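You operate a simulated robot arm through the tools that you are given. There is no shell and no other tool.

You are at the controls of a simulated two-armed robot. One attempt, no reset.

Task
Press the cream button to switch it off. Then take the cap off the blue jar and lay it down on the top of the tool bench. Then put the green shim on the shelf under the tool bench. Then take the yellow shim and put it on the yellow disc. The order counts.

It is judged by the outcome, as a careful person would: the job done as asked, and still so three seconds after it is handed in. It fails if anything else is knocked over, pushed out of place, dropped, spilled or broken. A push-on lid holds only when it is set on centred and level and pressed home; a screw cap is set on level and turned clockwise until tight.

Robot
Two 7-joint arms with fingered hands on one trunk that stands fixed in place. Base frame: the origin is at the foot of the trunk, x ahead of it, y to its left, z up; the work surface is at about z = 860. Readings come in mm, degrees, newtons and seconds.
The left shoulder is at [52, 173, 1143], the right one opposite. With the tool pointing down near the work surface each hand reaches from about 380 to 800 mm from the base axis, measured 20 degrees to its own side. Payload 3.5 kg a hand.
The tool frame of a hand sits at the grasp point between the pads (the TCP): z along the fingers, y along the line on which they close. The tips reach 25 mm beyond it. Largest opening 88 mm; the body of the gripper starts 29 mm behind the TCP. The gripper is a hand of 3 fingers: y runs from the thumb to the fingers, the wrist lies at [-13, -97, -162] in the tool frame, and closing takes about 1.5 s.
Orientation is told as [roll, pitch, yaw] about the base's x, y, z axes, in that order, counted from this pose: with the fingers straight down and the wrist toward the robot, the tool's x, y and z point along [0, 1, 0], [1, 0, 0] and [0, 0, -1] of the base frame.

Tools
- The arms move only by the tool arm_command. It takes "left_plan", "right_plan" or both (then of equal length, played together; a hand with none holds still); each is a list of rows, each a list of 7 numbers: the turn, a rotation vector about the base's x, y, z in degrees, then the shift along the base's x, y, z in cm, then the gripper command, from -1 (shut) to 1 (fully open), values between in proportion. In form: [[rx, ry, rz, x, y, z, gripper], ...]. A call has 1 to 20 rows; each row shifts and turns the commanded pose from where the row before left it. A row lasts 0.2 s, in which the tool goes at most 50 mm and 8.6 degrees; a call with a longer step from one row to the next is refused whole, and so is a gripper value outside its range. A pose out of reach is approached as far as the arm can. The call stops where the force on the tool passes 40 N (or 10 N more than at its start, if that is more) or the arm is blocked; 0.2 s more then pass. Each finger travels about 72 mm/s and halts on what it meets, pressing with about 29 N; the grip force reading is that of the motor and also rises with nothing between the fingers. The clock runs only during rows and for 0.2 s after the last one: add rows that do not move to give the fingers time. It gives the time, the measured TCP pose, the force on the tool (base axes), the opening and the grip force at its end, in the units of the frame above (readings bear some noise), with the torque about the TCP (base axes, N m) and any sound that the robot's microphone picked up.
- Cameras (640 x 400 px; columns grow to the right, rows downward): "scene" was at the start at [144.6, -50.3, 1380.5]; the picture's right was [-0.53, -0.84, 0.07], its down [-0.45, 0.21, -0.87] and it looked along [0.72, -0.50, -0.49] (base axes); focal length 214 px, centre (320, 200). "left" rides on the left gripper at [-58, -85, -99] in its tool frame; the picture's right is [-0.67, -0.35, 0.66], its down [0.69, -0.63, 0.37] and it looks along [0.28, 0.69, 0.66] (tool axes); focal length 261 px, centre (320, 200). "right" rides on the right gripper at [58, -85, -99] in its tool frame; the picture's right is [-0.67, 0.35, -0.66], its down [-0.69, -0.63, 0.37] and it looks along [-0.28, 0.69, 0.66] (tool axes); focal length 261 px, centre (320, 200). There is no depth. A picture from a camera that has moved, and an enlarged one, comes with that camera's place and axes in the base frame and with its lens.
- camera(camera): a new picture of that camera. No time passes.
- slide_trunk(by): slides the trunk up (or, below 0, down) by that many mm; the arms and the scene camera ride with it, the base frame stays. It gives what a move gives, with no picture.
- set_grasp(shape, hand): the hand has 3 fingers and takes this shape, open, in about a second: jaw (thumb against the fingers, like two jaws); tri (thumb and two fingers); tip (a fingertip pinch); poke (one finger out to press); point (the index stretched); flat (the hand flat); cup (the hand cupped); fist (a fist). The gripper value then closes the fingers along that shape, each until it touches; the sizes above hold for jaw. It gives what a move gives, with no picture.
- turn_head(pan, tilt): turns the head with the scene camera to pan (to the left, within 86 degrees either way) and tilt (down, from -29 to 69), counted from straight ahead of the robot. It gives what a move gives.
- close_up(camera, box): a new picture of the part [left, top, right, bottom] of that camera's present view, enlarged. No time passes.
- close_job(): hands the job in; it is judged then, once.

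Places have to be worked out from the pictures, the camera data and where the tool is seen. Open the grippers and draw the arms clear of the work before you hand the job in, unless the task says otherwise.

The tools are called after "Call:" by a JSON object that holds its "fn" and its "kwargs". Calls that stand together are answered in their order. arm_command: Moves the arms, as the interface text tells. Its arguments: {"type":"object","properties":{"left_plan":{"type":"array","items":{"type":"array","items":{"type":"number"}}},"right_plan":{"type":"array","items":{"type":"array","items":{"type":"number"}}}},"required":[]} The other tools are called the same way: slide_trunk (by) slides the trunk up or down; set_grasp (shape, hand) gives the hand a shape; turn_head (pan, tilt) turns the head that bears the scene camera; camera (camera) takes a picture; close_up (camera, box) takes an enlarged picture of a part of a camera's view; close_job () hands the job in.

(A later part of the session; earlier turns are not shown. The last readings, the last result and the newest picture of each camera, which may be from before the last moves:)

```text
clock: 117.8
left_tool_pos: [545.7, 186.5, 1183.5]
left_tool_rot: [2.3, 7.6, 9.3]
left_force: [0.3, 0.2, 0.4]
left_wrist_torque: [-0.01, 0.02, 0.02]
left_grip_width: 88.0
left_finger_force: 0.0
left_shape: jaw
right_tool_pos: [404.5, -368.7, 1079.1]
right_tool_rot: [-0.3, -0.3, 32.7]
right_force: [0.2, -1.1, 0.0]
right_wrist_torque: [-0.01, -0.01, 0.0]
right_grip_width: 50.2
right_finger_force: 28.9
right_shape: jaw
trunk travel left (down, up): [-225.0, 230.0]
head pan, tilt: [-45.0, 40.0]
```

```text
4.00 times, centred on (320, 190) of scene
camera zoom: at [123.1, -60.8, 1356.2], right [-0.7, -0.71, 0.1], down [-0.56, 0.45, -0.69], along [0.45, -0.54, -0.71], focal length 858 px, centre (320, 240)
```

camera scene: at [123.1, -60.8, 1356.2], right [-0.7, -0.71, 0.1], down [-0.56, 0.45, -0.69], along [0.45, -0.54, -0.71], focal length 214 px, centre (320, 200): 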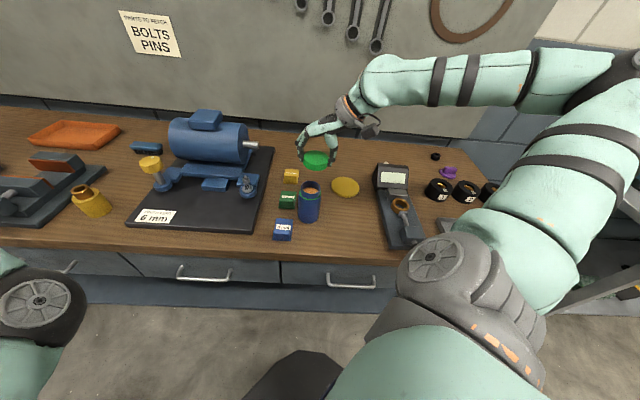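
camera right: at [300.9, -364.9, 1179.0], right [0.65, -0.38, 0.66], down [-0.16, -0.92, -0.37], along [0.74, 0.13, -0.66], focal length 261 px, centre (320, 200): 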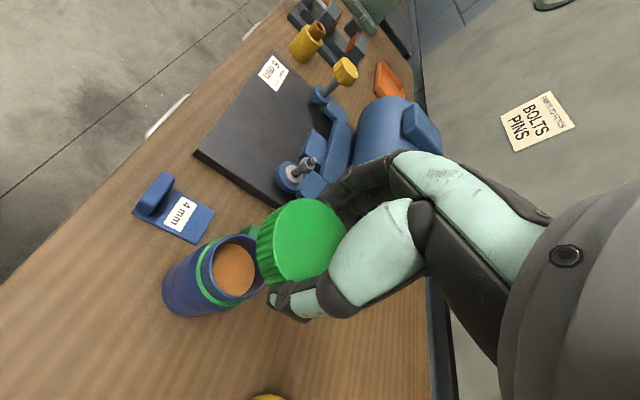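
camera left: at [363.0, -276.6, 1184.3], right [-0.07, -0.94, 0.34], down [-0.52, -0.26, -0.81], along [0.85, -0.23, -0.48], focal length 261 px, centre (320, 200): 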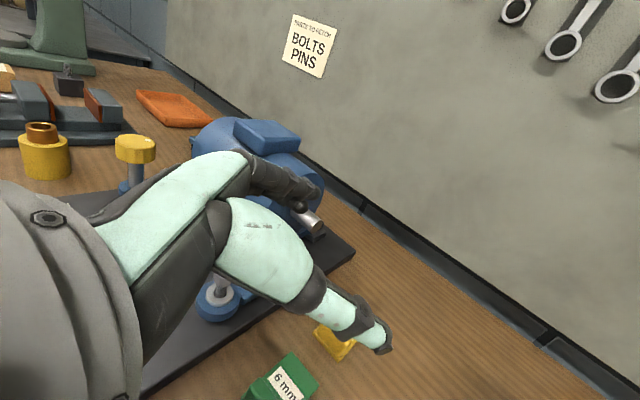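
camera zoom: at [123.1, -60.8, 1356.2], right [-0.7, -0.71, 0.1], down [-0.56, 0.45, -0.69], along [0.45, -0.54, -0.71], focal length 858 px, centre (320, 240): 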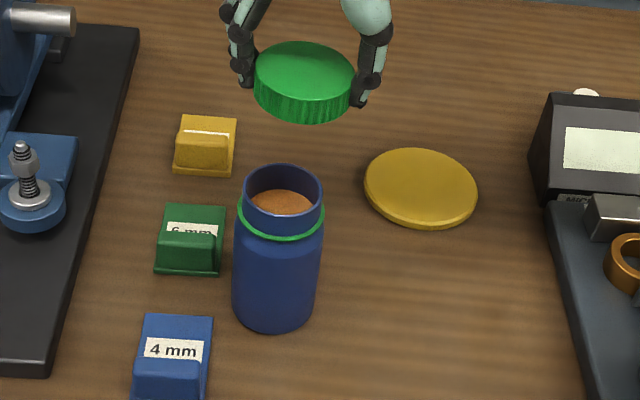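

The cap is off and the jar stands open and undisturbed. I carry the cap to a free spot of the bench top near (314,-457), between jar, disc and gauge.

Call:
{"fn": "arm_command", "kwargs": {"right_plan": [[0, 0, -5, -0.9, -0.9, 0, -1], [0, 0, -5, -0.9, -0.9, 0, -1], [0, 0, -5, -0.9, -0.9, 0, -1], [0, 0, -5, -0.9, -0.9, 0, -1], [0, 0, -5, -0.9, -0.9, 0, -1], [0, 0, -5, -0.9, -0.9, 0, -1], [0, 0, -5, -0.9, -0.9, 0, -1], [0, 0, -5, -0.9, -0.9, 0, -1], [0, 0, -5, -0.9, -0.9, 0, -1], [0, 0, -5, -0.9, -0.9, 0, -1], [0, 0, 0, 0, 0, -3, -1], [0, 0, 0, 0, 0, -3, -1], [0, 0, 0, 0, 0, -3, -1], [0, 0, 0, 0, 0, -3, -1], [0, 0, 0, 0, 0, -2.5, -1], [0, 0, 0, 0, 0, 0, -1]]}}

Call:
{"fn": "camera", "kwargs": {"camera": "scene"}}

Call:
{"fn": "camera", "kwargs": {"camera": "right"}}

```text
clock: 121.2
left_tool_pos: [544.9, 185.3, 1184.2]
left_tool_rot: [2.4, 7.5, 9.3]
left_force: [-0.4, -0.5, -0.1]
left_wrist_torque: [0.01, 0.0, -0.03]
left_grip_width: 87.6
left_finger_force: 0.0
left_shape: jaw
right_tool_pos: [317.8, -457.8, 934.1]
right_tool_rot: [-0.4, -0.3, -17.3]
right_force: [0.1, -0.2, 0.0]
right_wrist_torque: [-0.02, -0.02, 0.02]
right_grip_width: 50.0
right_finger_force: 28.8
right_shape: jaw
trunk travel left (down, up): [-225.0, 230.0]
head pan, tilt: [-45.0, 40.0]
```

```text
taken
camera scene: at [122.5, -60.4, 1356.3], right [-0.7, -0.71, 0.1], down [-0.56, 0.45, -0.7], along [0.45, -0.54, -0.71], focal length 214 px, centre (320, 200)
```

scene: 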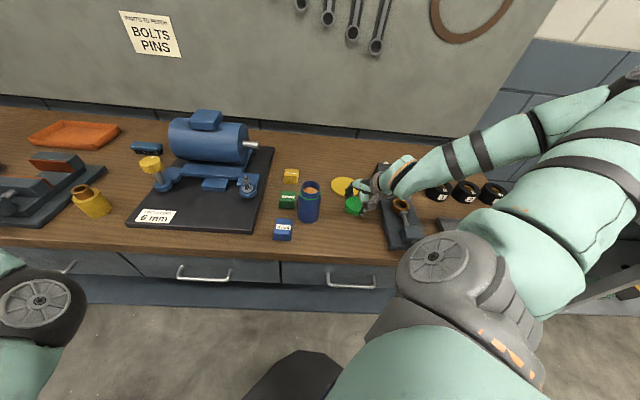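

```text
taken
camera right: at [252.5, -375.2, 1033.6], right [0.13, -0.74, 0.66], down [-0.8, -0.47, -0.37], along [0.58, -0.48, -0.66], focal length 261 px, centre (320, 200)
```

right: 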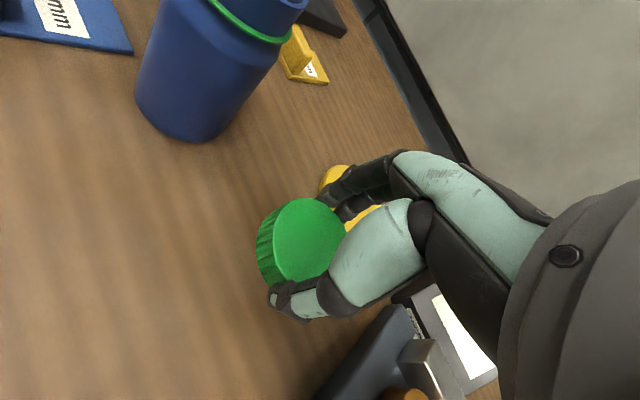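

Free space below. I lower the cap, slowing near the table until light contact.

Call:
{"fn": "arm_command", "kwargs": {"right_plan": [[0, 0, 0, 0, 0, -1.2, -1], [0, 0, 0, 0, 0, -1.2, -1], [0, 0, 0, 0, 0, -0.8, -1], [0, 0, 0, 0, 0, -0.3, -1], [0, 0, 0, 0, 0, -0.2, -1], [0, 0, 0, 0, 0, 0, -1]]}}

Call:
{"fn": "close_up", "kwargs": {"camera": "right", "box": [230, 170, 370, 340]}}

Call:
{"fn": "close_up", "kwargs": {"camera": "scene", "box": [310, 165, 400, 235]}}

```text
clock: 122.6
left_tool_pos: [545.2, 186.6, 1183.9]
left_tool_rot: [2.4, 7.5, 9.3]
left_force: [-0.5, 0.3, 0.1]
left_wrist_torque: [0.0, -0.03, 0.0]
left_grip_width: 88.0
left_finger_force: 0.2
left_shape: jaw
right_tool_pos: [316.3, -457.6, 897.7]
right_tool_rot: [-0.2, -0.4, -17.3]
right_force: [-0.5, 0.4, 0.2]
right_wrist_torque: [0.01, -0.02, 0.01]
right_grip_width: 50.2
right_finger_force: 28.8
right_shape: jaw
trunk travel left (down, up): [-225.0, 230.0]
head pan, tilt: [-45.0, 40.0]
```

```text
2.35 times, centred on (300, 255) of right
camera zoom: at [251.2, -375.6, 996.8], right [0.13, -0.74, 0.66], down [-0.8, -0.47, -0.37], along [0.58, -0.48, -0.66], focal length 613 px, centre (367, 71)
```

zoom: 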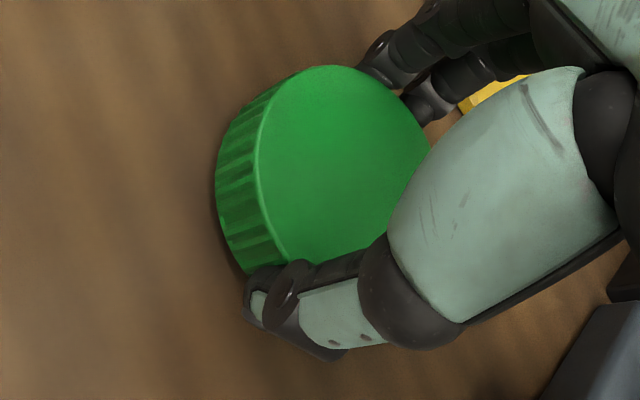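

```text
5.71 times, centred on (355, 200) of scene
camera zoom: at [122.9, -60.7, 1356.2], right [-0.7, -0.71, 0.1], down [-0.56, 0.45, -0.69], along [0.45, -0.54, -0.71], focal length 1226 px, centre (120, 200)
```

zoom: 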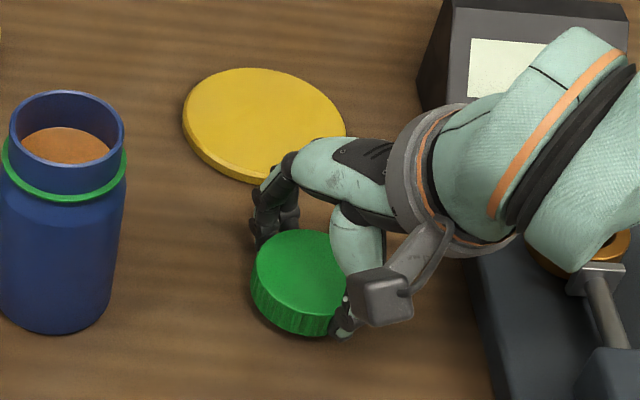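

Close to the table now. I lower in 2 mm steps until contact is felt.

Call:
{"fn": "arm_command", "kwargs": {"right_plan": [[0, 0, 0, 0, 0, -0.2, -1], [0, 0, 0, 0, 0, -0.2, -1], [0, 0, 0, 0, 0, 0, -1]]}}

Call:
{"fn": "close_up", "kwargs": {"camera": "right", "box": [230, 170, 370, 340]}}

```text
clock: 123.4
left_tool_pos: [544.1, 185.9, 1184.4]
left_tool_rot: [2.4, 7.5, 9.3]
left_force: [0.0, -0.2, 1.3]
left_wrist_torque: [-0.02, 0.05, -0.01]
left_grip_width: 88.2
left_finger_force: 0.1
left_shape: jaw
right_tool_pos: [315.7, -458.1, 893.7]
right_tool_rot: [-0.2, -0.3, -17.3]
right_force: [0.4, 0.6, -0.4]
right_wrist_torque: [-0.01, -0.01, 0.01]
right_grip_width: 50.0
right_finger_force: 29.0
right_shape: jaw
trunk travel left (down, up): [-225.0, 230.0]
head pan, tilt: [-45.0, 40.0]
```

```text
2.35 times, centred on (300, 255) of right
camera zoom: at [251.3, -375.3, 993.5], right [0.13, -0.74, 0.66], down [-0.8, -0.47, -0.37], along [0.58, -0.48, -0.66], focal length 613 px, centre (367, 71)
```

zoom: 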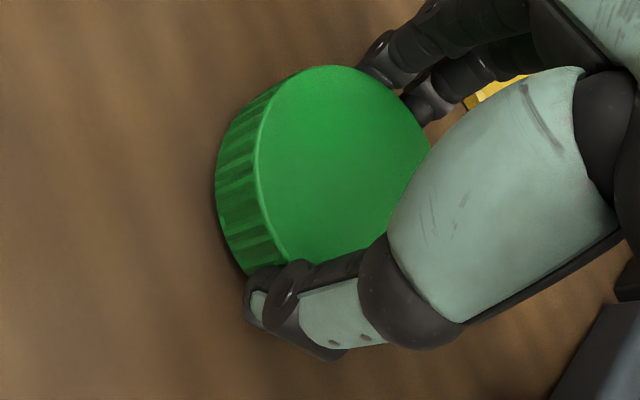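

Call:
{"fn": "arm_command", "kwargs": {"right_plan": [[0, 0, 0, 0, 0, -0.2, -1], [0, 0, 0, 0, 0, -0.15, -1], [0, 0, 0, 0, 0, 0, -1]]}}

```text
clock: 124.2
left_tool_pos: [544.9, 185.7, 1184.7]
left_tool_rot: [2.4, 7.5, 9.3]
left_force: [0.4, -0.3, 0.2]
left_wrist_torque: [0.0, 0.02, 0.04]
left_grip_width: 88.1
left_finger_force: 0.0
left_shape: jaw
right_tool_pos: [315.8, -456.7, 890.6]
right_tool_rot: [-0.2, -0.3, -17.3]
right_force: [0.3, 0.5, 0.1]
right_wrist_torque: [-0.03, 0.01, 0.0]
right_grip_width: 50.1
right_finger_force: 29.3
right_shape: jaw
trunk travel left (down, up): [-225.0, 230.0]
head pan, tilt: [-45.0, 40.0]
```

Still no contact at z=890.6; I continue downward in small steps.

Call:
{"fn": "arm_command", "kwargs": {"right_plan": [[0, 0, 0, 0, 0, -0.15, -1], [0, 0, 0, 0, 0, -0.15, -1], [0, 0, 0, 0, 0, -0.1, -1], [0, 0, 0, 0, 0, 0, -1]]}}

Call:
{"fn": "close_up", "kwargs": {"camera": "right", "box": [230, 170, 370, 340]}}

```text
clock: 125.2
left_tool_pos: [545.0, 187.7, 1184.4]
left_tool_rot: [2.3, 7.4, 9.3]
left_force: [0.1, -0.2, -0.9]
left_wrist_torque: [0.02, 0.0, -0.01]
left_grip_width: 88.0
left_finger_force: 0.1
left_shape: jaw
right_tool_pos: [314.3, -457.2, 886.7]
right_tool_rot: [-0.4, -0.4, -17.2]
right_force: [0.3, 0.2, 4.3]
right_wrist_torque: [0.05, 0.11, 0.01]
right_grip_width: 50.1
right_finger_force: 29.4
right_shape: jaw
trunk travel left (down, up): [-225.0, 230.0]
head pan, tilt: [-45.0, 40.0]
```

```text
2.35 times, centred on (300, 255) of right
camera zoom: at [250.5, -375.5, 986.3], right [0.13, -0.74, 0.66], down [-0.8, -0.47, -0.37], along [0.58, -0.48, -0.65], focal length 613 px, centre (367, 71)
```

zoom: 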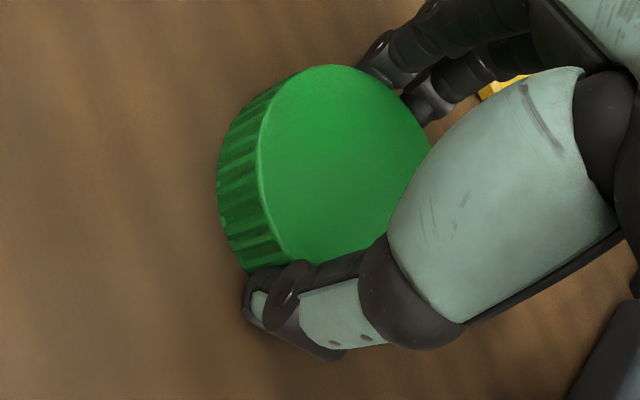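

Contact (4 N). I open the hand and lift away.

Call:
{"fn": "arm_command", "kwargs": {"right_plan": [[0, 0, 0, 0, 0, 0, 0], [0, 0, 0, 0, 0, 0, 0.3], [0, 0, 0, 0, 0, 0, 0.7], [0, 0, 0, 0, 0, 0, 1], [0, 0, 0, 0, 0, 0, 1], [0, 0, 0, 0, 0, 0, 1], [0, 0, 0, 0, 0, 2, 1], [0, 0, 0, 0, 0, 4, 1], [0, 0, 0, 0, 0, 4, 1], [0, 0, 0, 0, 0, 4, 1], [0, 0, 0, 0, 0, 3, 1]]}}

Call:
{"fn": "camera", "kwargs": {"camera": "right"}}

Call:
{"fn": "camera", "kwargs": {"camera": "scene"}}

```text
clock: 127.6
left_tool_pos: [543.1, 183.9, 1185.9]
left_tool_rot: [2.4, 7.5, 9.4]
left_force: [-0.6, -0.6, -1.4]
left_wrist_torque: [-0.03, 0.03, -0.02]
left_grip_width: 87.7
left_finger_force: 0.0
left_shape: jaw
right_tool_pos: [316.1, -459.8, 1059.2]
right_tool_rot: [-0.2, -0.4, -17.3]
right_force: [0.4, -0.1, 1.0]
right_wrist_torque: [0.02, 0.01, -0.01]
right_grip_width: 87.7
right_finger_force: 0.1
right_shape: jaw
trunk travel left (down, up): [-225.0, 230.0]
head pan, tilt: [-45.0, 40.0]
```

```text
taken
camera right: at [251.1, -377.2, 1157.3], right [0.13, -0.74, 0.66], down [-0.8, -0.47, -0.37], along [0.58, -0.48, -0.65], focal length 261 px, centre (320, 200)
```

right: 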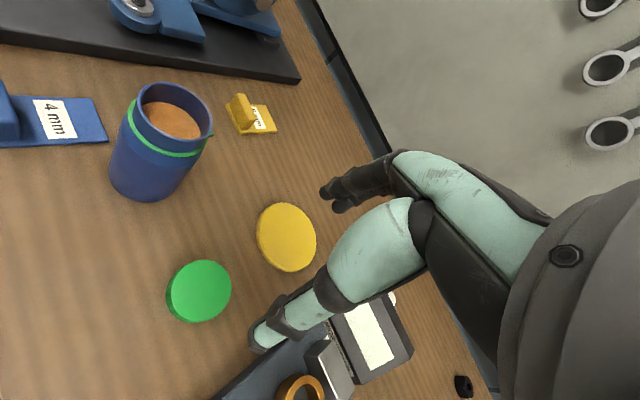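

```text
taken
camera scene: at [121.3, -61.9, 1356.4], right [-0.7, -0.71, 0.1], down [-0.56, 0.46, -0.7], along [0.45, -0.54, -0.71], focal length 214 px, centre (320, 200)
```

scene: 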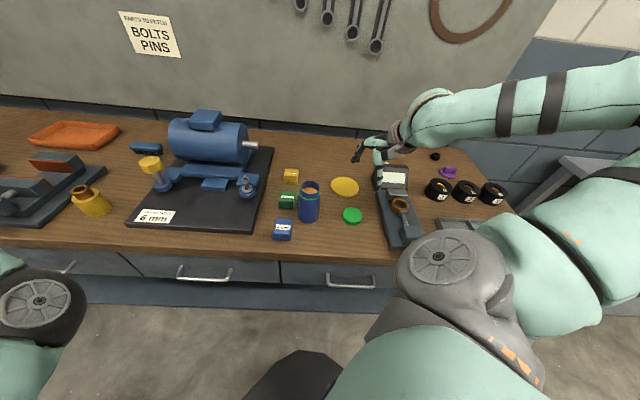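

The cap rests on the bench top, the jar stays upright and open. Next, the green shim: I move the right hand above it at yaw -45 to view it closely.

Call:
{"fn": "arm_command", "kwargs": {"right_plan": [[0, 0, -4.6, 0, 0, 3, 1], [0, 0, -4.6, 2.7, 2.1, 1, 1], [0, 0, -4.6, 2.7, 2.1, 0, 1], [0, 0, -4.6, 2.7, 2.1, 0, 1], [0, 0, -4.6, 2.7, 2.1, 0, 1], [0, 0, -4.6, 2.7, 2.1, 0, 1], [0, 0, 0, 2.6, 2.1, 0, 1], [0, 0, 0, 0, 0, 0, 1]]}}

Call:
{"fn": "camera", "kwargs": {"camera": "right"}}

Call:
{"fn": "close_up", "kwargs": {"camera": "scene", "box": [260, 150, 360, 240]}}

```text
clock: 129.4
left_tool_pos: [544.6, 186.0, 1185.8]
left_tool_rot: [2.4, 7.5, 9.2]
left_force: [0.2, 0.3, 0.6]
left_wrist_torque: [0.02, 0.02, 0.0]
left_grip_width: 87.6
left_finger_force: 0.1
left_shape: jaw
right_tool_pos: [474.7, -332.0, 1097.9]
right_tool_rot: [-0.4, -0.3, -45.1]
right_force: [-0.6, 0.8, -0.1]
right_wrist_torque: [0.01, -0.02, -0.02]
right_grip_width: 87.6
right_finger_force: 0.1
right_shape: jaw
trunk travel left (down, up): [-225.0, 230.0]
head pan, tilt: [-45.0, 40.0]
```

```text
taken
camera right: at [455.6, -228.9, 1196.6], right [-0.23, -0.72, 0.66], down [-0.93, -0.04, -0.37], along [0.29, -0.7, -0.66], focal length 261 px, centre (320, 200)
```

right: 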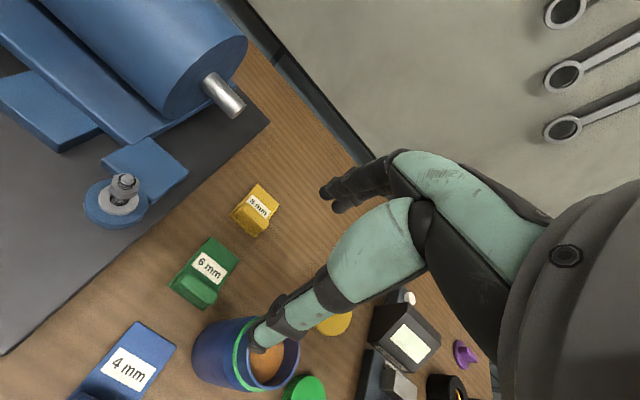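

```text
4.44 times, centred on (310, 195) of scene
camera zoom: at [122.3, -60.3, 1356.4], right [-0.7, -0.71, 0.1], down [-0.56, 0.45, -0.7], along [0.45, -0.54, -0.71], focal length 953 px, centre (364, 222)
```

zoom: 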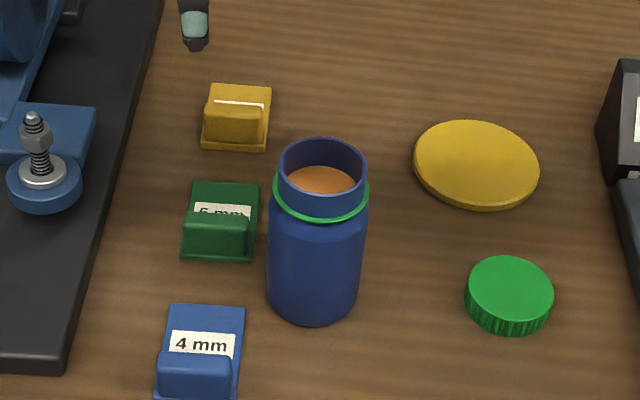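

I enlarge the green shim in both views to work out the handle's place and size.

Call:
{"fn": "close_up", "kwargs": {"camera": "right", "box": [155, 225, 315, 345]}}

Call:
{"fn": "close_up", "kwargs": {"camera": "scene", "box": [290, 170, 335, 225]}}

```text
3.33 times, centred on (235, 285) of right
camera zoom: at [455.6, -228.9, 1196.6], right [-0.23, -0.72, 0.66], down [-0.93, -0.04, -0.37], along [0.29, -0.7, -0.66], focal length 869 px, centre (603, -83)
```

zoom: 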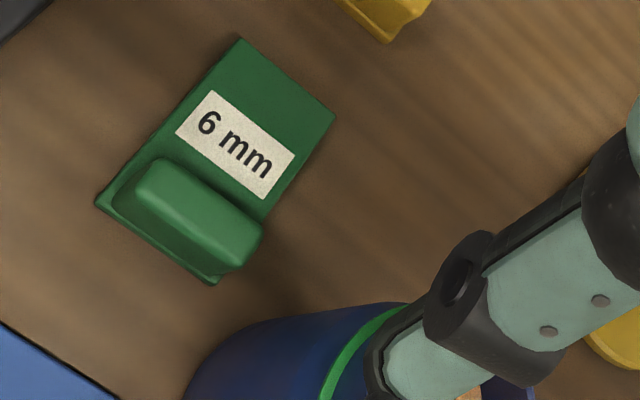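

```text
7.27 times, centred on (312, 198) of scene
camera zoom: at [122.3, -60.3, 1356.4], right [-0.7, -0.71, 0.1], down [-0.56, 0.45, -0.7], along [0.45, -0.54, -0.71], focal length 1560 px, centre (374, 218)
```

zoom: 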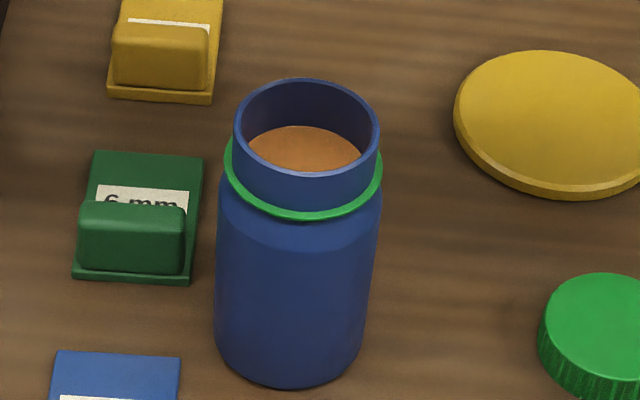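

The shim plate is 48×75 mm with its corners giving centre (499,-356); the handle bar is near (482,-338), top z≈895. I set a smaller opening and descend to z≈960 above the handle to verify.

Call:
{"fn": "arm_command", "kwargs": {"right_plan": [[0, 0, 0, 0.78, -0.56, 0, 0.4], [0, 0, 0, 0, 0, -3.5, 0.4], [0, 0, 0, 0, 0, -3.5, 0.4], [0, 0, 0, 0, 0, -3.5, 0.4], [0, 0, 0, 0, 0, -3.0, 0.4], [0, 0, 0, 0, 0, 0, 0.4]]}}

Call:
{"fn": "camera", "kwargs": {"camera": "right"}}

Call:
{"fn": "close_up", "kwargs": {"camera": "scene", "box": [260, 150, 360, 240]}}

```text
clock: 130.8
left_tool_pos: [545.3, 185.9, 1183.3]
left_tool_rot: [2.5, 7.5, 9.3]
left_force: [0.2, 0.1, 0.1]
left_wrist_torque: [0.03, 0.0, -0.01]
left_grip_width: 87.8
left_finger_force: 0.0
left_shape: jaw
right_tool_pos: [484.3, -337.3, 962.1]
right_tool_rot: [-0.4, -0.3, -44.8]
right_force: [0.1, -0.2, 0.8]
right_wrist_torque: [-0.02, -0.02, 0.0]
right_grip_width: 61.8
right_finger_force: 0.0
right_shape: jaw
trunk travel left (down, up): [-225.0, 230.0]
head pan, tilt: [-45.0, 40.0]
```

```text
taken
camera right: at [464.1, -235.1, 1061.6], right [-0.23, -0.72, 0.66], down [-0.93, -0.04, -0.37], along [0.29, -0.7, -0.66], focal length 261 px, centre (320, 200)
```

right: 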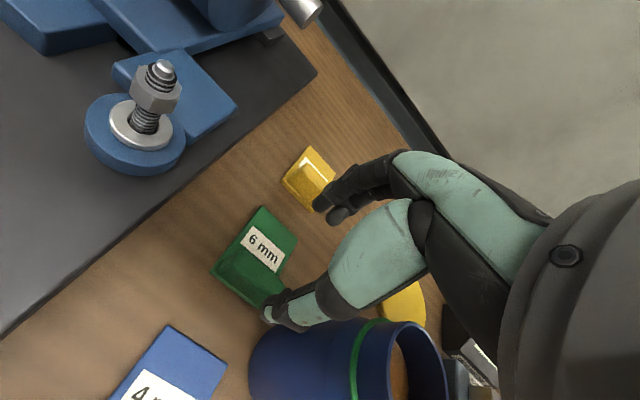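

```text
4.44 times, centred on (310, 195) of scene
camera zoom: at [122.5, -60.4, 1356.3], right [-0.7, -0.71, 0.1], down [-0.56, 0.45, -0.7], along [0.45, -0.54, -0.71], focal length 953 px, centre (364, 222)
```

zoom: 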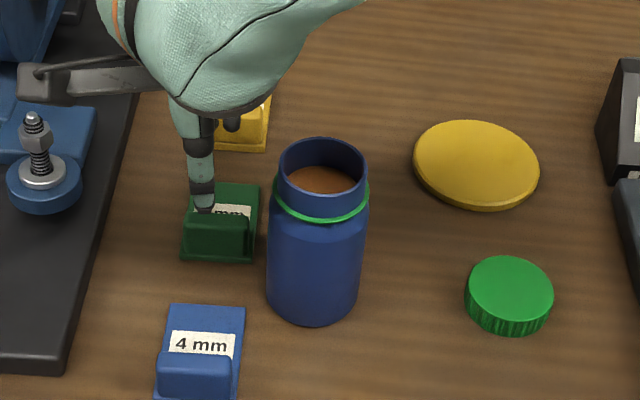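

Alignment is good (a few mm off-centre along the bar). I adjust and descend so the tips straddle the handle.

Call:
{"fn": "arm_command", "kwargs": {"right_plan": [[0, 0, 0, -0.2, -0.2, -1.5, 0.4], [0, 0, 0, 0, 0, -1.5, 0.4], [0, 0, 0, 0, 0, -1.5, 0.4], [0, 0, 0, 0, 0, -1.2, 0.4], [0, 0, 0, 0, 0, 0, 0.4]]}}

Call:
{"fn": "camera", "kwargs": {"camera": "right"}}

Call:
{"fn": "close_up", "kwargs": {"camera": "scene", "box": [260, 150, 360, 240]}}

```text
clock: 132.0
left_tool_pos: [544.9, 186.1, 1184.8]
left_tool_rot: [2.3, 7.5, 9.3]
left_force: [-0.3, 0.1, 0.0]
left_wrist_torque: [0.01, 0.01, 0.0]
left_grip_width: 87.8
left_finger_force: 0.1
left_shape: jaw
right_tool_pos: [481.5, -338.7, 905.4]
right_tool_rot: [-0.2, -0.3, -44.9]
right_force: [0.7, 0.7, -0.1]
right_wrist_torque: [0.02, -0.01, -0.01]
right_grip_width: 62.0
right_finger_force: 0.1
right_shape: jaw
trunk travel left (down, up): [-225.0, 230.0]
head pan, tilt: [-45.0, 40.0]
```

```text
taken
camera right: at [461.6, -236.6, 1004.5], right [-0.23, -0.72, 0.66], down [-0.93, -0.04, -0.37], along [0.29, -0.7, -0.66], focal length 261 px, centre (320, 200)
```

right: 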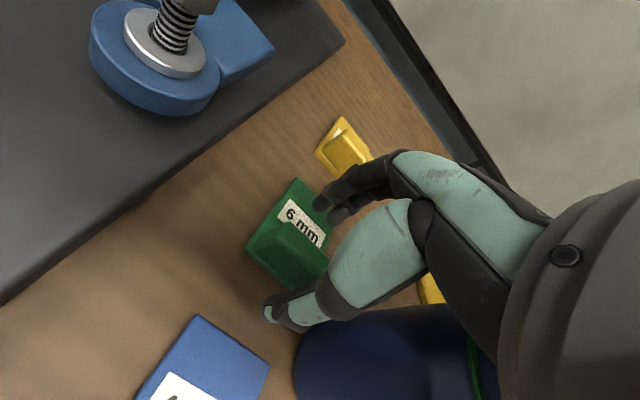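

```text
4.44 times, centred on (310, 195) of scene
camera zoom: at [122.8, -60.5, 1356.3], right [-0.7, -0.71, 0.1], down [-0.56, 0.45, -0.69], along [0.45, -0.54, -0.71], focal length 953 px, centre (364, 222)
```

zoom: 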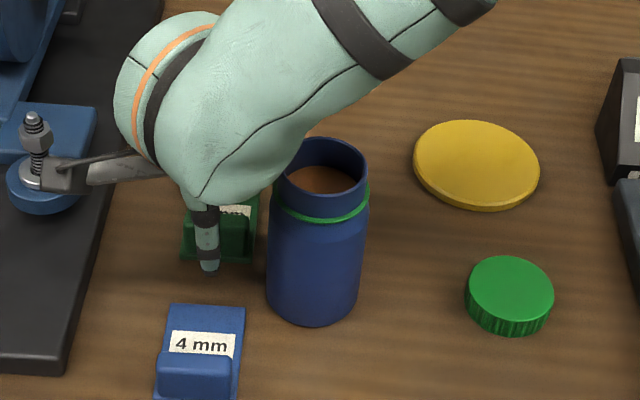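

Thumb in front and fingers behind the handle. I lower a few mm and close.

Call:
{"fn": "arm_command", "kwargs": {"right_plan": [[0, 0, 0, 0, 0, -0.4, 0.4], [0, 0, 0, 0, 0, 0, -0.2], [0, 0, 0, 0, 0, 0, -1], [0, 0, 0, 0, 0, 0, -1], [0, 0, 0, 0, 0, 0, -1], [0, 0, 0, 0, 0, 0, -1], [0, 0, 0, 0, 0, 0, -1]]}}

Call:
{"fn": "close_up", "kwargs": {"camera": "right", "box": [230, 160, 390, 340]}}

Call:
{"fn": "close_up", "kwargs": {"camera": "scene", "box": [280, 170, 340, 220]}}

```text
clock: 133.6
left_tool_pos: [543.9, 186.6, 1183.6]
left_tool_rot: [2.3, 7.5, 9.2]
left_force: [0.3, 0.2, -0.5]
left_wrist_torque: [-0.01, -0.03, 0.01]
left_grip_width: 88.1
left_finger_force: 0.1
left_shape: jaw
right_tool_pos: [480.6, -339.7, 901.2]
right_tool_rot: [-0.2, -0.3, -44.9]
right_force: [-0.4, 0.4, 0.4]
right_wrist_torque: [-0.02, -0.03, 0.03]
right_grip_width: 10.3
right_finger_force: 28.8
right_shape: jaw
trunk travel left (down, up): [-225.0, 230.0]
head pan, tilt: [-45.0, 40.0]
```

```text
2.22 times, centred on (310, 250) of right
camera zoom: at [461.4, -237.1, 1000.8], right [-0.23, -0.72, 0.66], down [-0.93, -0.04, -0.37], along [0.29, -0.7, -0.66], focal length 579 px, centre (342, 89)
```

zoom: 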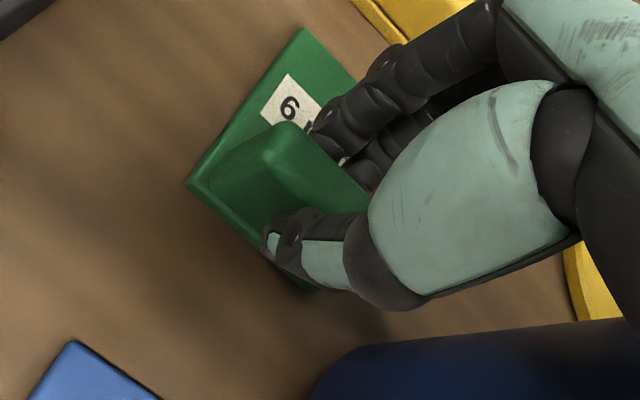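

```text
8.00 times, centred on (310, 195) of scene
camera zoom: at [123.0, -60.6, 1356.2], right [-0.7, -0.71, 0.1], down [-0.56, 0.45, -0.69], along [0.45, -0.54, -0.71], focal length 1716 px, centre (400, 240)
```

zoom: 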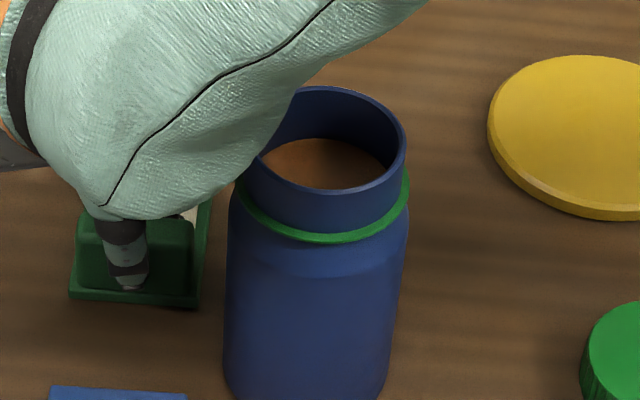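

The handle is gripped. I lift straight up and check that the shim comes along level.

Call:
{"fn": "arm_command", "kwargs": {"right_plan": [[0, 0, 0, 0, 0, 0.5, -1], [0, 0, 0, 0, 0, 1.5, -1], [0, 0, 0, 0, 0, 3, -1], [0, 0, 0, 0, 0, 4, -1], [0, 0, 0, 0, 0, 4, -1], [0, 0, 0, 0, 0, 4, -1], [0, 0, 0, 0, 0, 0, -1]]}}

Call:
{"fn": "camera", "kwargs": {"camera": "right"}}

Call:
{"fn": "camera", "kwargs": {"camera": "scene"}}

```text
clock: 135.2
left_tool_pos: [545.8, 186.0, 1185.4]
left_tool_rot: [2.5, 7.6, 9.4]
left_force: [0.5, 0.0, -0.7]
left_wrist_torque: [0.02, 0.0, -0.01]
left_grip_width: 88.0
left_finger_force: 0.1
left_shape: jaw
right_tool_pos: [483.8, -341.0, 1071.3]
right_tool_rot: [-0.3, -0.2, -44.9]
right_force: [-0.3, 0.3, -0.3]
right_wrist_torque: [-0.03, -0.02, -0.05]
right_grip_width: 10.2
right_finger_force: 29.3
right_shape: jaw
trunk travel left (down, up): [-225.0, 230.0]
head pan, tilt: [-45.0, 40.0]
```

```text
taken
camera right: at [464.1, -238.9, 1171.4], right [-0.23, -0.72, 0.66], down [-0.93, -0.04, -0.36], along [0.29, -0.7, -0.66], focal length 261 px, centre (320, 200)
```

right: 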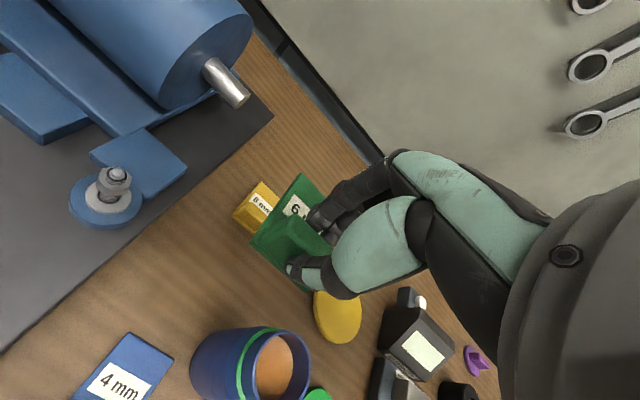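

```text
taken
camera scene: at [123.5, -60.9, 1356.1], right [-0.7, -0.71, 0.1], down [-0.56, 0.45, -0.69], along [0.45, -0.54, -0.71], focal length 214 px, centre (320, 200)
```

scene: 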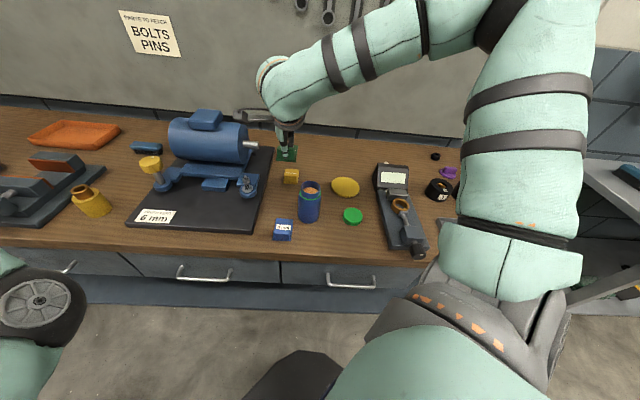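

The shim is held level. I now carry it at height across to the front-right side of the bench (in front of the edge), turning to yaw -20, where the arm can later go down.

Call:
{"fn": "arm_command", "kwargs": {"right_plan": [[0, 0, 0, 0, 0, 2, -1], [0, 0, 2.1, -4.27, -1.34, 0, -1], [0, 0, 2.1, -4.27, -1.34, 0, -1], [0, 0, 2.1, -4.27, -1.34, 0, -1], [0, 0, 2.1, -4.27, -1.34, 0, -1], [0, 0, 2.1, -4.27, -1.34, 0, -1], [0, 0, 2.1, -4.27, -1.34, 0, -1], [0, 0, 2.1, -4.27, -1.34, 0, -1], [0, 0, 2.1, -4.27, -1.34, 0, -1], [0, 0, 2.1, -4.27, -1.34, 0, -1], [0, 0, 2.1, -4.27, -1.34, 0, -1], [0, 0, 2.1, -4.27, -1.34, 0, -1], [0, 0, 2.1, -4.27, -1.34, 0, -1], [0, 0, 0, 0, 0, 0, -1]]}}

Call:
{"fn": "camera", "kwargs": {"camera": "right"}}

Call:
{"fn": "camera", "kwargs": {"camera": "scene"}}

```text
clock: 138.2
left_tool_pos: [545.2, 185.1, 1183.7]
left_tool_rot: [2.3, 7.6, 9.3]
left_force: [-0.6, -0.2, -0.1]
left_wrist_torque: [0.01, -0.01, 0.02]
left_grip_width: 88.0
left_finger_force: 0.2
left_shape: jaw
right_tool_pos: [230.3, -474.5, 1191.3]
right_tool_rot: [-0.3, -0.3, -21.3]
right_force: [0.5, -0.6, -0.6]
right_wrist_torque: [-0.01, 0.0, 0.0]
right_grip_width: 10.3
right_finger_force: 28.7
right_shape: jaw
right hand out of reach, approached as far as the arm can: row 5, 6, 7, 8, 9, 10, 11, 12, 13
trunk travel left (down, up): [-225.0, 230.0]
head pan, tilt: [-45.0, 40.0]
```

```text
taken
camera right: at [171.0, -388.0, 1291.2], right [0.08, -0.75, 0.66], down [-0.83, -0.41, -0.36], along [0.55, -0.52, -0.66], focal length 261 px, centre (320, 200)
```

right: 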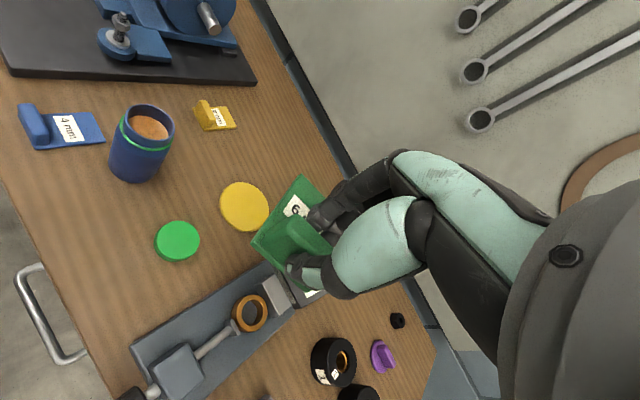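

```text
taken
camera scene: at [122.9, -60.5, 1356.2], right [-0.7, -0.71, 0.1], down [-0.56, 0.45, -0.69], along [0.45, -0.54, -0.71], focal length 214 px, centre (320, 200)
```

scene: 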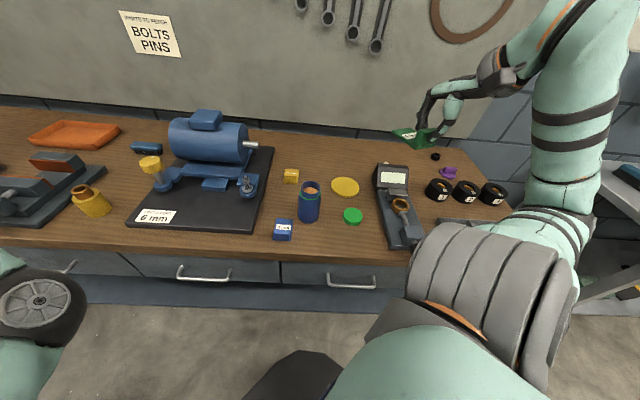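

The right arm cannot get in close in front of the bench, whereas the left arm has far more room there. So I'll set the green shim back on the bench at a spot handy for the left hand (slightly left of its old place), then use the left hand for the shelf. First, the right hand returns above the spot.

Call:
{"fn": "arm_command", "kwargs": {"right_plan": [[0, 0, -3, 3.3, 1.87, -1, -1], [0, 0, -3, 3.3, 1.87, -1, -1], [0, 0, -3, 3.3, 1.87, -1.5, -1], [0, 0, -3, 3.3, 1.87, -1.5, -1], [0, 0, -3, 3.3, 1.87, -1.5, -1], [0, 0, -3, 3.3, 1.87, -1.5, -1], [0, 0, -3, 3.3, 1.87, -1.5, -1], [0, 0, -2.7, 3.3, 1.87, -1.5, -1], [0, 0, 0, 0, 0, 0, -1]]}}

Call:
{"fn": "camera", "kwargs": {"camera": "right"}}

Call:
{"fn": "camera", "kwargs": {"camera": "scene"}}

```text
clock: 140.2
left_tool_pos: [543.8, 185.2, 1183.9]
left_tool_rot: [2.3, 7.4, 9.3]
left_force: [0.3, -0.9, 0.1]
left_wrist_torque: [0.03, 0.0, 0.0]
left_grip_width: 87.6
left_finger_force: 0.0
left_shape: jaw
right_tool_pos: [495.4, -323.1, 1078.3]
right_tool_rot: [-0.3, -0.4, -43.5]
right_force: [0.5, 0.7, -0.3]
right_wrist_torque: [0.05, -0.02, 0.0]
right_grip_width: 10.3
right_finger_force: 29.0
right_shape: jaw
trunk travel left (down, up): [-225.0, 230.0]
head pan, tilt: [-45.0, 40.0]
```

```text
taken
camera right: at [472.5, -221.2, 1179.2], right [-0.21, -0.72, 0.66], down [-0.93, -0.07, -0.37], along [0.31, -0.69, -0.65], focal length 261 px, centre (320, 200)
```

right: 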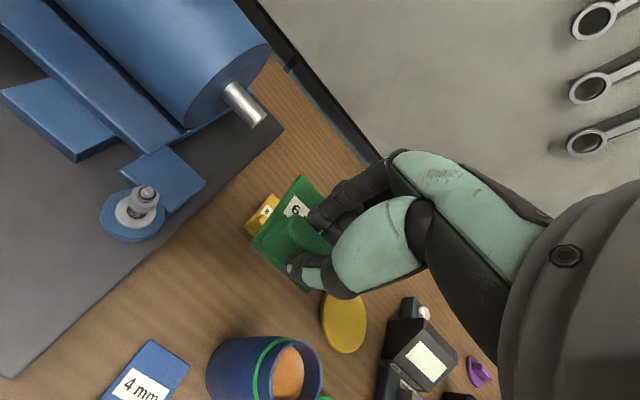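

```text
taken
camera scene: at [122.3, -61.2, 1356.3], right [-0.7, -0.71, 0.1], down [-0.56, 0.46, -0.69], along [0.45, -0.54, -0.71], focal length 214 px, centre (320, 200)
```

scene: 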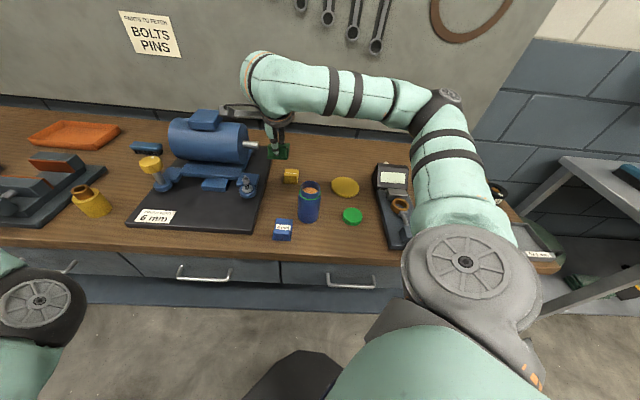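

I lower the shim back onto the bench at this spot.

Call:
{"fn": "arm_command", "kwargs": {"right_plan": [[0, 0, -1.5, 0, -0.15, -4, -1], [0, 0, 0, 0, 0, -4, -1], [0, 0, 0, 0, 0, -4, -1], [0, 0, 0, 0, 0, -3, -1], [0, 0, 0, 0, 0, -1.5, -1], [0, 0, 0, 0, 0, -0.5, -1], [0, 0, 0, 0, 0, 0, -1]]}}

Call:
{"fn": "close_up", "kwargs": {"camera": "right", "box": [200, 150, 400, 350]}}

Call:
{"fn": "close_up", "kwargs": {"camera": "scene", "box": [260, 150, 360, 240]}}

```text
clock: 141.8
left_tool_pos: [545.6, 186.7, 1184.2]
left_tool_rot: [2.4, 7.5, 9.3]
left_force: [0.4, 0.0, 0.1]
left_wrist_torque: [-0.03, 0.02, -0.01]
left_grip_width: 87.9
left_finger_force: 0.1
left_shape: jaw
right_tool_pos: [496.4, -325.9, 908.4]
right_tool_rot: [-0.3, -0.3, -44.9]
right_force: [-0.5, -0.8, -0.9]
right_wrist_torque: [0.01, -0.05, 0.01]
right_grip_width: 10.2
right_finger_force: 28.8
right_shape: jaw
trunk travel left (down, up): [-225.0, 230.0]
head pan, tilt: [-45.0, 40.0]
```

```text
2.00 times, centred on (300, 250) of right
camera zoom: at [476.0, -223.1, 1008.7], right [-0.23, -0.72, 0.66], down [-0.93, -0.04, -0.37], along [0.29, -0.7, -0.66], focal length 521 px, centre (360, 100)
```

zoom: 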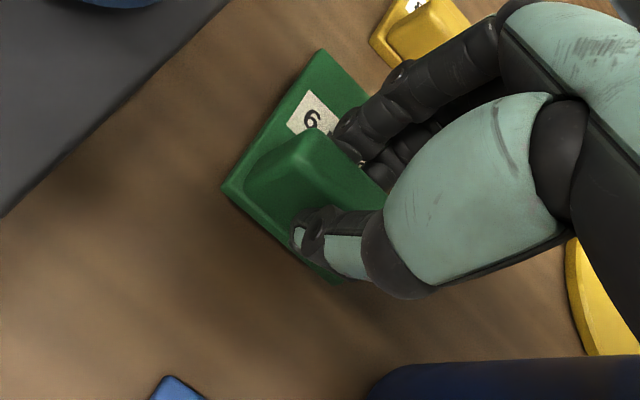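

```text
4.44 times, centred on (310, 195) of scene
camera zoom: at [123.0, -60.7, 1356.2], right [-0.7, -0.71, 0.1], down [-0.56, 0.45, -0.69], along [0.45, -0.54, -0.71], focal length 953 px, centre (364, 222)
```

zoom: 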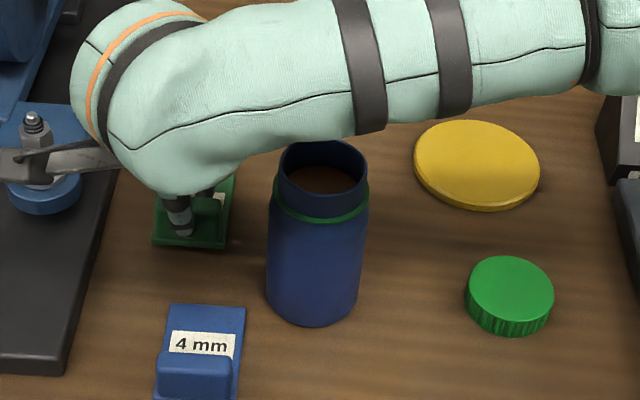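

A few millimetres remain; I lower gently to contact and release.

Call:
{"fn": "arm_command", "kwargs": {"right_plan": [[0, 0, 0, 0, 0, -0.3, -1], [0, 0, 0, 0, 0, -0.2, -1], [0, 0, 0, 0, 0, -0.2, -1], [0, 0, 0, 0, 0, 0, -1]]}}

```text
clock: 142.8
left_tool_pos: [545.0, 186.2, 1183.9]
left_tool_rot: [2.3, 7.6, 9.2]
left_force: [-0.5, 0.5, 0.7]
left_wrist_torque: [0.0, -0.02, 0.01]
left_grip_width: 87.9
left_finger_force: 0.0
left_shape: jaw
right_tool_pos: [496.1, -326.6, 902.2]
right_tool_rot: [-0.4, -0.4, -44.9]
right_force: [-0.3, 0.2, 0.0]
right_wrist_torque: [-0.03, 0.0, 0.02]
right_grip_width: 10.3
right_finger_force: 29.1
right_shape: jaw
trunk travel left (down, up): [-225.0, 230.0]
head pan, tilt: [-45.0, 40.0]
```

One more millimetre or two, then open and lift away.

Call:
{"fn": "arm_command", "kwargs": {"right_plan": [[0, 0, 0, 0, 0, -0.12, -1], [0, 0, 0, 0, 0, 0, -1], [0, 0, 0, 0, 0, 0, 0], [0, 0, 0, 0, 0, 0, 0.4], [0, 0, 0, 0, 0, 0, 0.4], [0, 0, 0, 0, 0, 0, 0.4], [0, 0, 0, 0, 0, 1, 0.4], [0, 0, 0, 0, 0, 3, 0.4], [0, 0, 0, 0, 0, 4, 0.4], [0, 0, 0, 0, 0, 4, 0.4], [0, 0, 0, 0, 0, 4, 1]]}}

Call:
{"fn": "camera", "kwargs": {"camera": "right"}}

Call:
{"fn": "close_up", "kwargs": {"camera": "scene", "box": [260, 150, 360, 240]}}

```text
clock: 145.2
left_tool_pos: [543.7, 186.1, 1183.9]
left_tool_rot: [2.4, 7.4, 9.3]
left_force: [0.3, 0.0, -0.1]
left_wrist_torque: [-0.02, 0.01, -0.01]
left_grip_width: 87.8
left_finger_force: 0.0
left_shape: jaw
right_tool_pos: [494.1, -325.9, 1062.8]
right_tool_rot: [-0.2, -0.3, -45.0]
right_force: [0.2, -0.7, -0.1]
right_wrist_torque: [0.04, 0.02, 0.0]
right_grip_width: 87.6
right_finger_force: 0.0
right_shape: jaw
trunk travel left (down, up): [-225.0, 230.0]
head pan, tilt: [-45.0, 40.0]
```

```text
taken
camera right: at [474.8, -224.3, 1162.4], right [-0.23, -0.72, 0.66], down [-0.93, -0.04, -0.37], along [0.29, -0.7, -0.66], focal length 261 px, centre (320, 200)
```

right: 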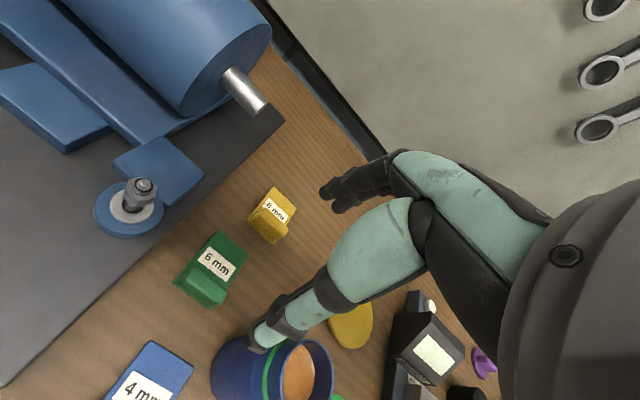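

```text
4.44 times, centred on (310, 195) of scene
camera zoom: at [122.3, -60.2, 1356.3], right [-0.7, -0.71, 0.1], down [-0.56, 0.45, -0.7], along [0.45, -0.54, -0.71], focal length 953 px, centre (364, 222)
```

zoom: 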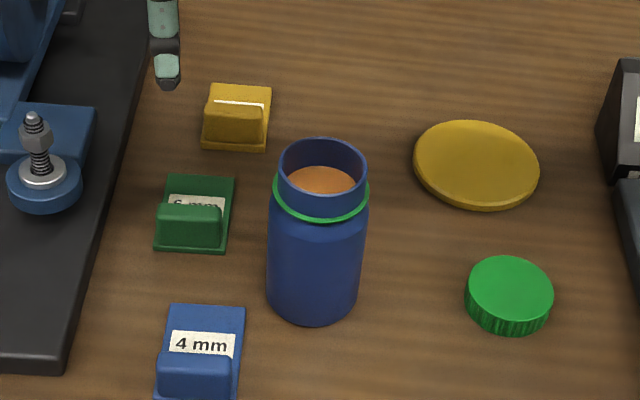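

The green shim lies flat at about (496,-326). I clear the right arm to the right and start bringing the left hand toward the shim, levelling it on the way.

Call:
{"fn": "arm_command", "kwargs": {"right_plan": [[0, 0, 5, 0, -2, 2, 1], [0, 0, 5, -2, -4, 1.5, 1], [0, 0, 5, -2, -4, 1, 1], [0, 0, 5, -2, -4, 1, 1], [0, 0, 5, -2, -4, 0, 1], [0, 0, 5, -2, -4, 0, 1], [0, 0, 0, 0, -2, 0, 1]]}}

Call:
{"fn": "arm_command", "kwargs": {"left_plan": [[-0.4, -1.5, -5, -1, -3, 0, 1], [-0.4, -1.5, -5, -1, -3, 0, 1], [-0.4, -1.5, -5, -1, -3, 0, 1], [-0.4, -1.5, -5, -1, -3, 0, 1], [-0.4, -1.5, -5, -1, -3, 0, 1], [0, 0, -5, 0, -3, 0, 1], [0, 0, 0, 0, 0, 0, 1]]}}

Call:
{"fn": "camera", "kwargs": {"camera": "scene"}}

```text
clock: 146.8
left_tool_pos: [544.9, 184.8, 1183.7]
left_tool_rot: [2.5, 7.6, 9.3]
left_force: [-0.3, -0.8, 0.7]
left_wrist_torque: [0.01, -0.01, 0.02]
left_grip_width: 88.0
left_finger_force: 0.1
left_shape: jaw
right_tool_pos: [394.2, -567.9, 1117.5]
right_tool_rot: [-0.3, -0.3, -15.0]
right_force: [-0.1, -0.7, 0.2]
right_wrist_torque: [0.0, 0.0, -0.02]
right_grip_width: 87.9
right_finger_force: 0.0
right_shape: jaw
trunk travel left (down, up): [-225.0, 230.0]
head pan, tilt: [-45.0, 40.0]
```

```text
clock: 148.6
left_tool_pos: [565.0, 56.8, 1196.5]
left_tool_rot: [1.7, -1.2, -15.6]
left_force: [0.0, 0.9, 0.5]
left_wrist_torque: [-0.03, 0.0, 0.05]
left_grip_width: 88.0
left_finger_force: 0.0
left_shape: jaw
left hand out of reach, approached as far as the arm can: row 2, 3, 4, 5
right_tool_pos: [393.9, -565.9, 1117.8]
right_tool_rot: [-0.3, -0.3, -14.9]
right_force: [0.2, -0.3, -0.9]
right_wrist_torque: [-0.03, 0.01, 0.0]
right_grip_width: 87.5
right_finger_force: 0.1
right_shape: jaw
trunk travel left (down, up): [-225.0, 230.0]
head pan, tilt: [-45.0, 40.0]
stopped in row 7 (left hand): the arm was blocked; the commanded pose is now the measured one
```

```text
taken
camera scene: at [123.0, -60.6, 1356.2], right [-0.7, -0.71, 0.1], down [-0.56, 0.45, -0.69], along [0.45, -0.54, -0.71], focal length 214 px, centre (320, 200)
```

scene: 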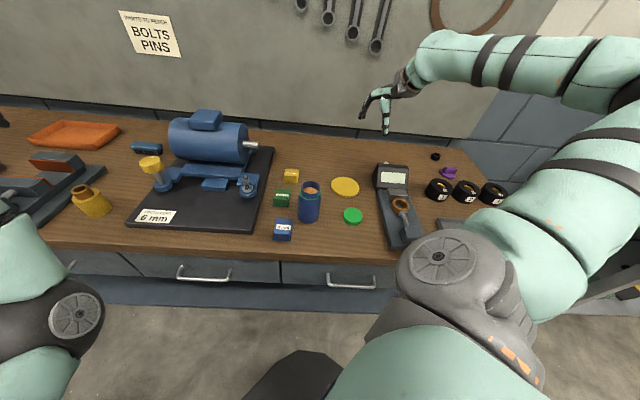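

The left arm reports being blocked; I look at its posture with the head.

Call:
{"fn": "turn_head", "kwargs": {"pan": 25, "tilt": 30}}

Call:
{"fn": "camera", "kwargs": {"camera": "scene"}}

Call:
{"fn": "camera", "kwargs": {"camera": "left"}}

Call:
{"fn": "turn_head", "kwargs": {"pan": 70, "tilt": 30}}

Call:
{"fn": "camera", "kwargs": {"camera": "scene"}}

```text
clock: 150.0
left_tool_pos: [565.2, 57.4, 1197.6]
left_tool_rot: [1.7, -1.2, -15.6]
left_force: [0.8, 0.3, -0.1]
left_wrist_torque: [-0.01, -0.02, 0.0]
left_grip_width: 87.6
left_finger_force: 0.1
left_shape: jaw
right_tool_pos: [394.2, -564.4, 1117.8]
right_tool_rot: [-0.3, -0.3, -14.9]
right_force: [0.1, -0.2, -0.2]
right_wrist_torque: [0.0, 0.02, 0.01]
right_grip_width: 87.6
right_finger_force: 0.0
right_shape: jaw
trunk travel left (down, up): [-225.0, 230.0]
head pan, tilt: [25.0, 30.0]
```

```text
taken
camera scene: at [146.7, 37.5, 1368.4], right [0.42, -0.91, -0.06], down [-0.57, -0.21, -0.79], along [0.71, 0.37, -0.6], focal length 214 px, centre (320, 200)
```

scene: 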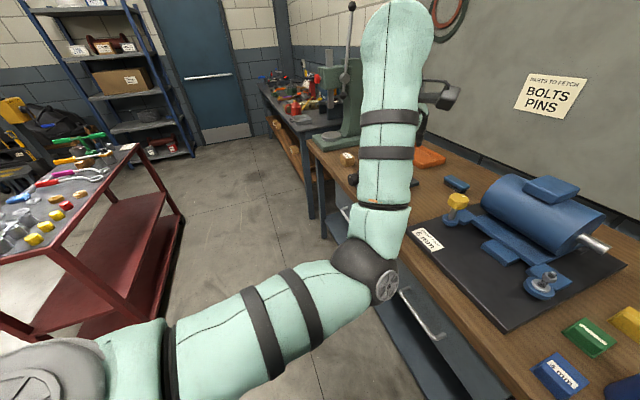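

```text
taken
camera left: at [464.7, 21.4, 1294.4], right [-0.5, -0.54, -0.68], down [-0.41, 0.84, -0.36], along [0.76, 0.1, -0.64], focal length 261 px, centre (320, 200)
```

left: 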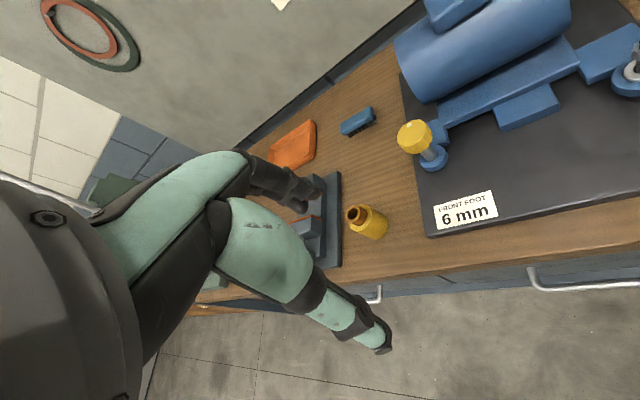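

```text
clock: 151.1
left_tool_pos: [565.3, 57.2, 1197.4]
left_tool_rot: [1.8, -1.2, -15.5]
left_force: [0.7, -0.7, -0.2]
left_wrist_torque: [-0.01, 0.0, -0.03]
left_grip_width: 87.9
left_finger_force: 0.1
left_shape: jaw
right_tool_pos: [393.3, -565.8, 1117.8]
right_tool_rot: [-0.3, -0.4, -14.9]
right_force: [-0.5, -0.2, 0.3]
right_wrist_torque: [0.01, -0.04, 0.01]
right_grip_width: 87.8
right_finger_force: 0.0
right_shape: jaw
trunk travel left (down, up): [-225.0, 230.0]
head pan, tilt: [70.0, 30.0]
```

```text
taken
camera scene: at [96.3, 84.4, 1375.5], right [0.93, -0.34, -0.13], down [-0.29, -0.47, -0.83], along [0.22, 0.81, -0.54], focal length 214 px, centre (320, 200)
```

scene: 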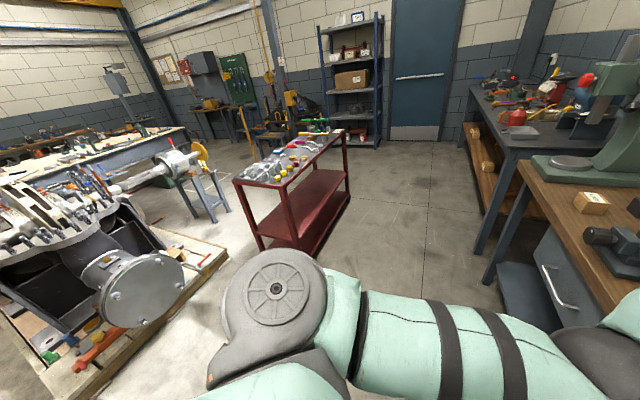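

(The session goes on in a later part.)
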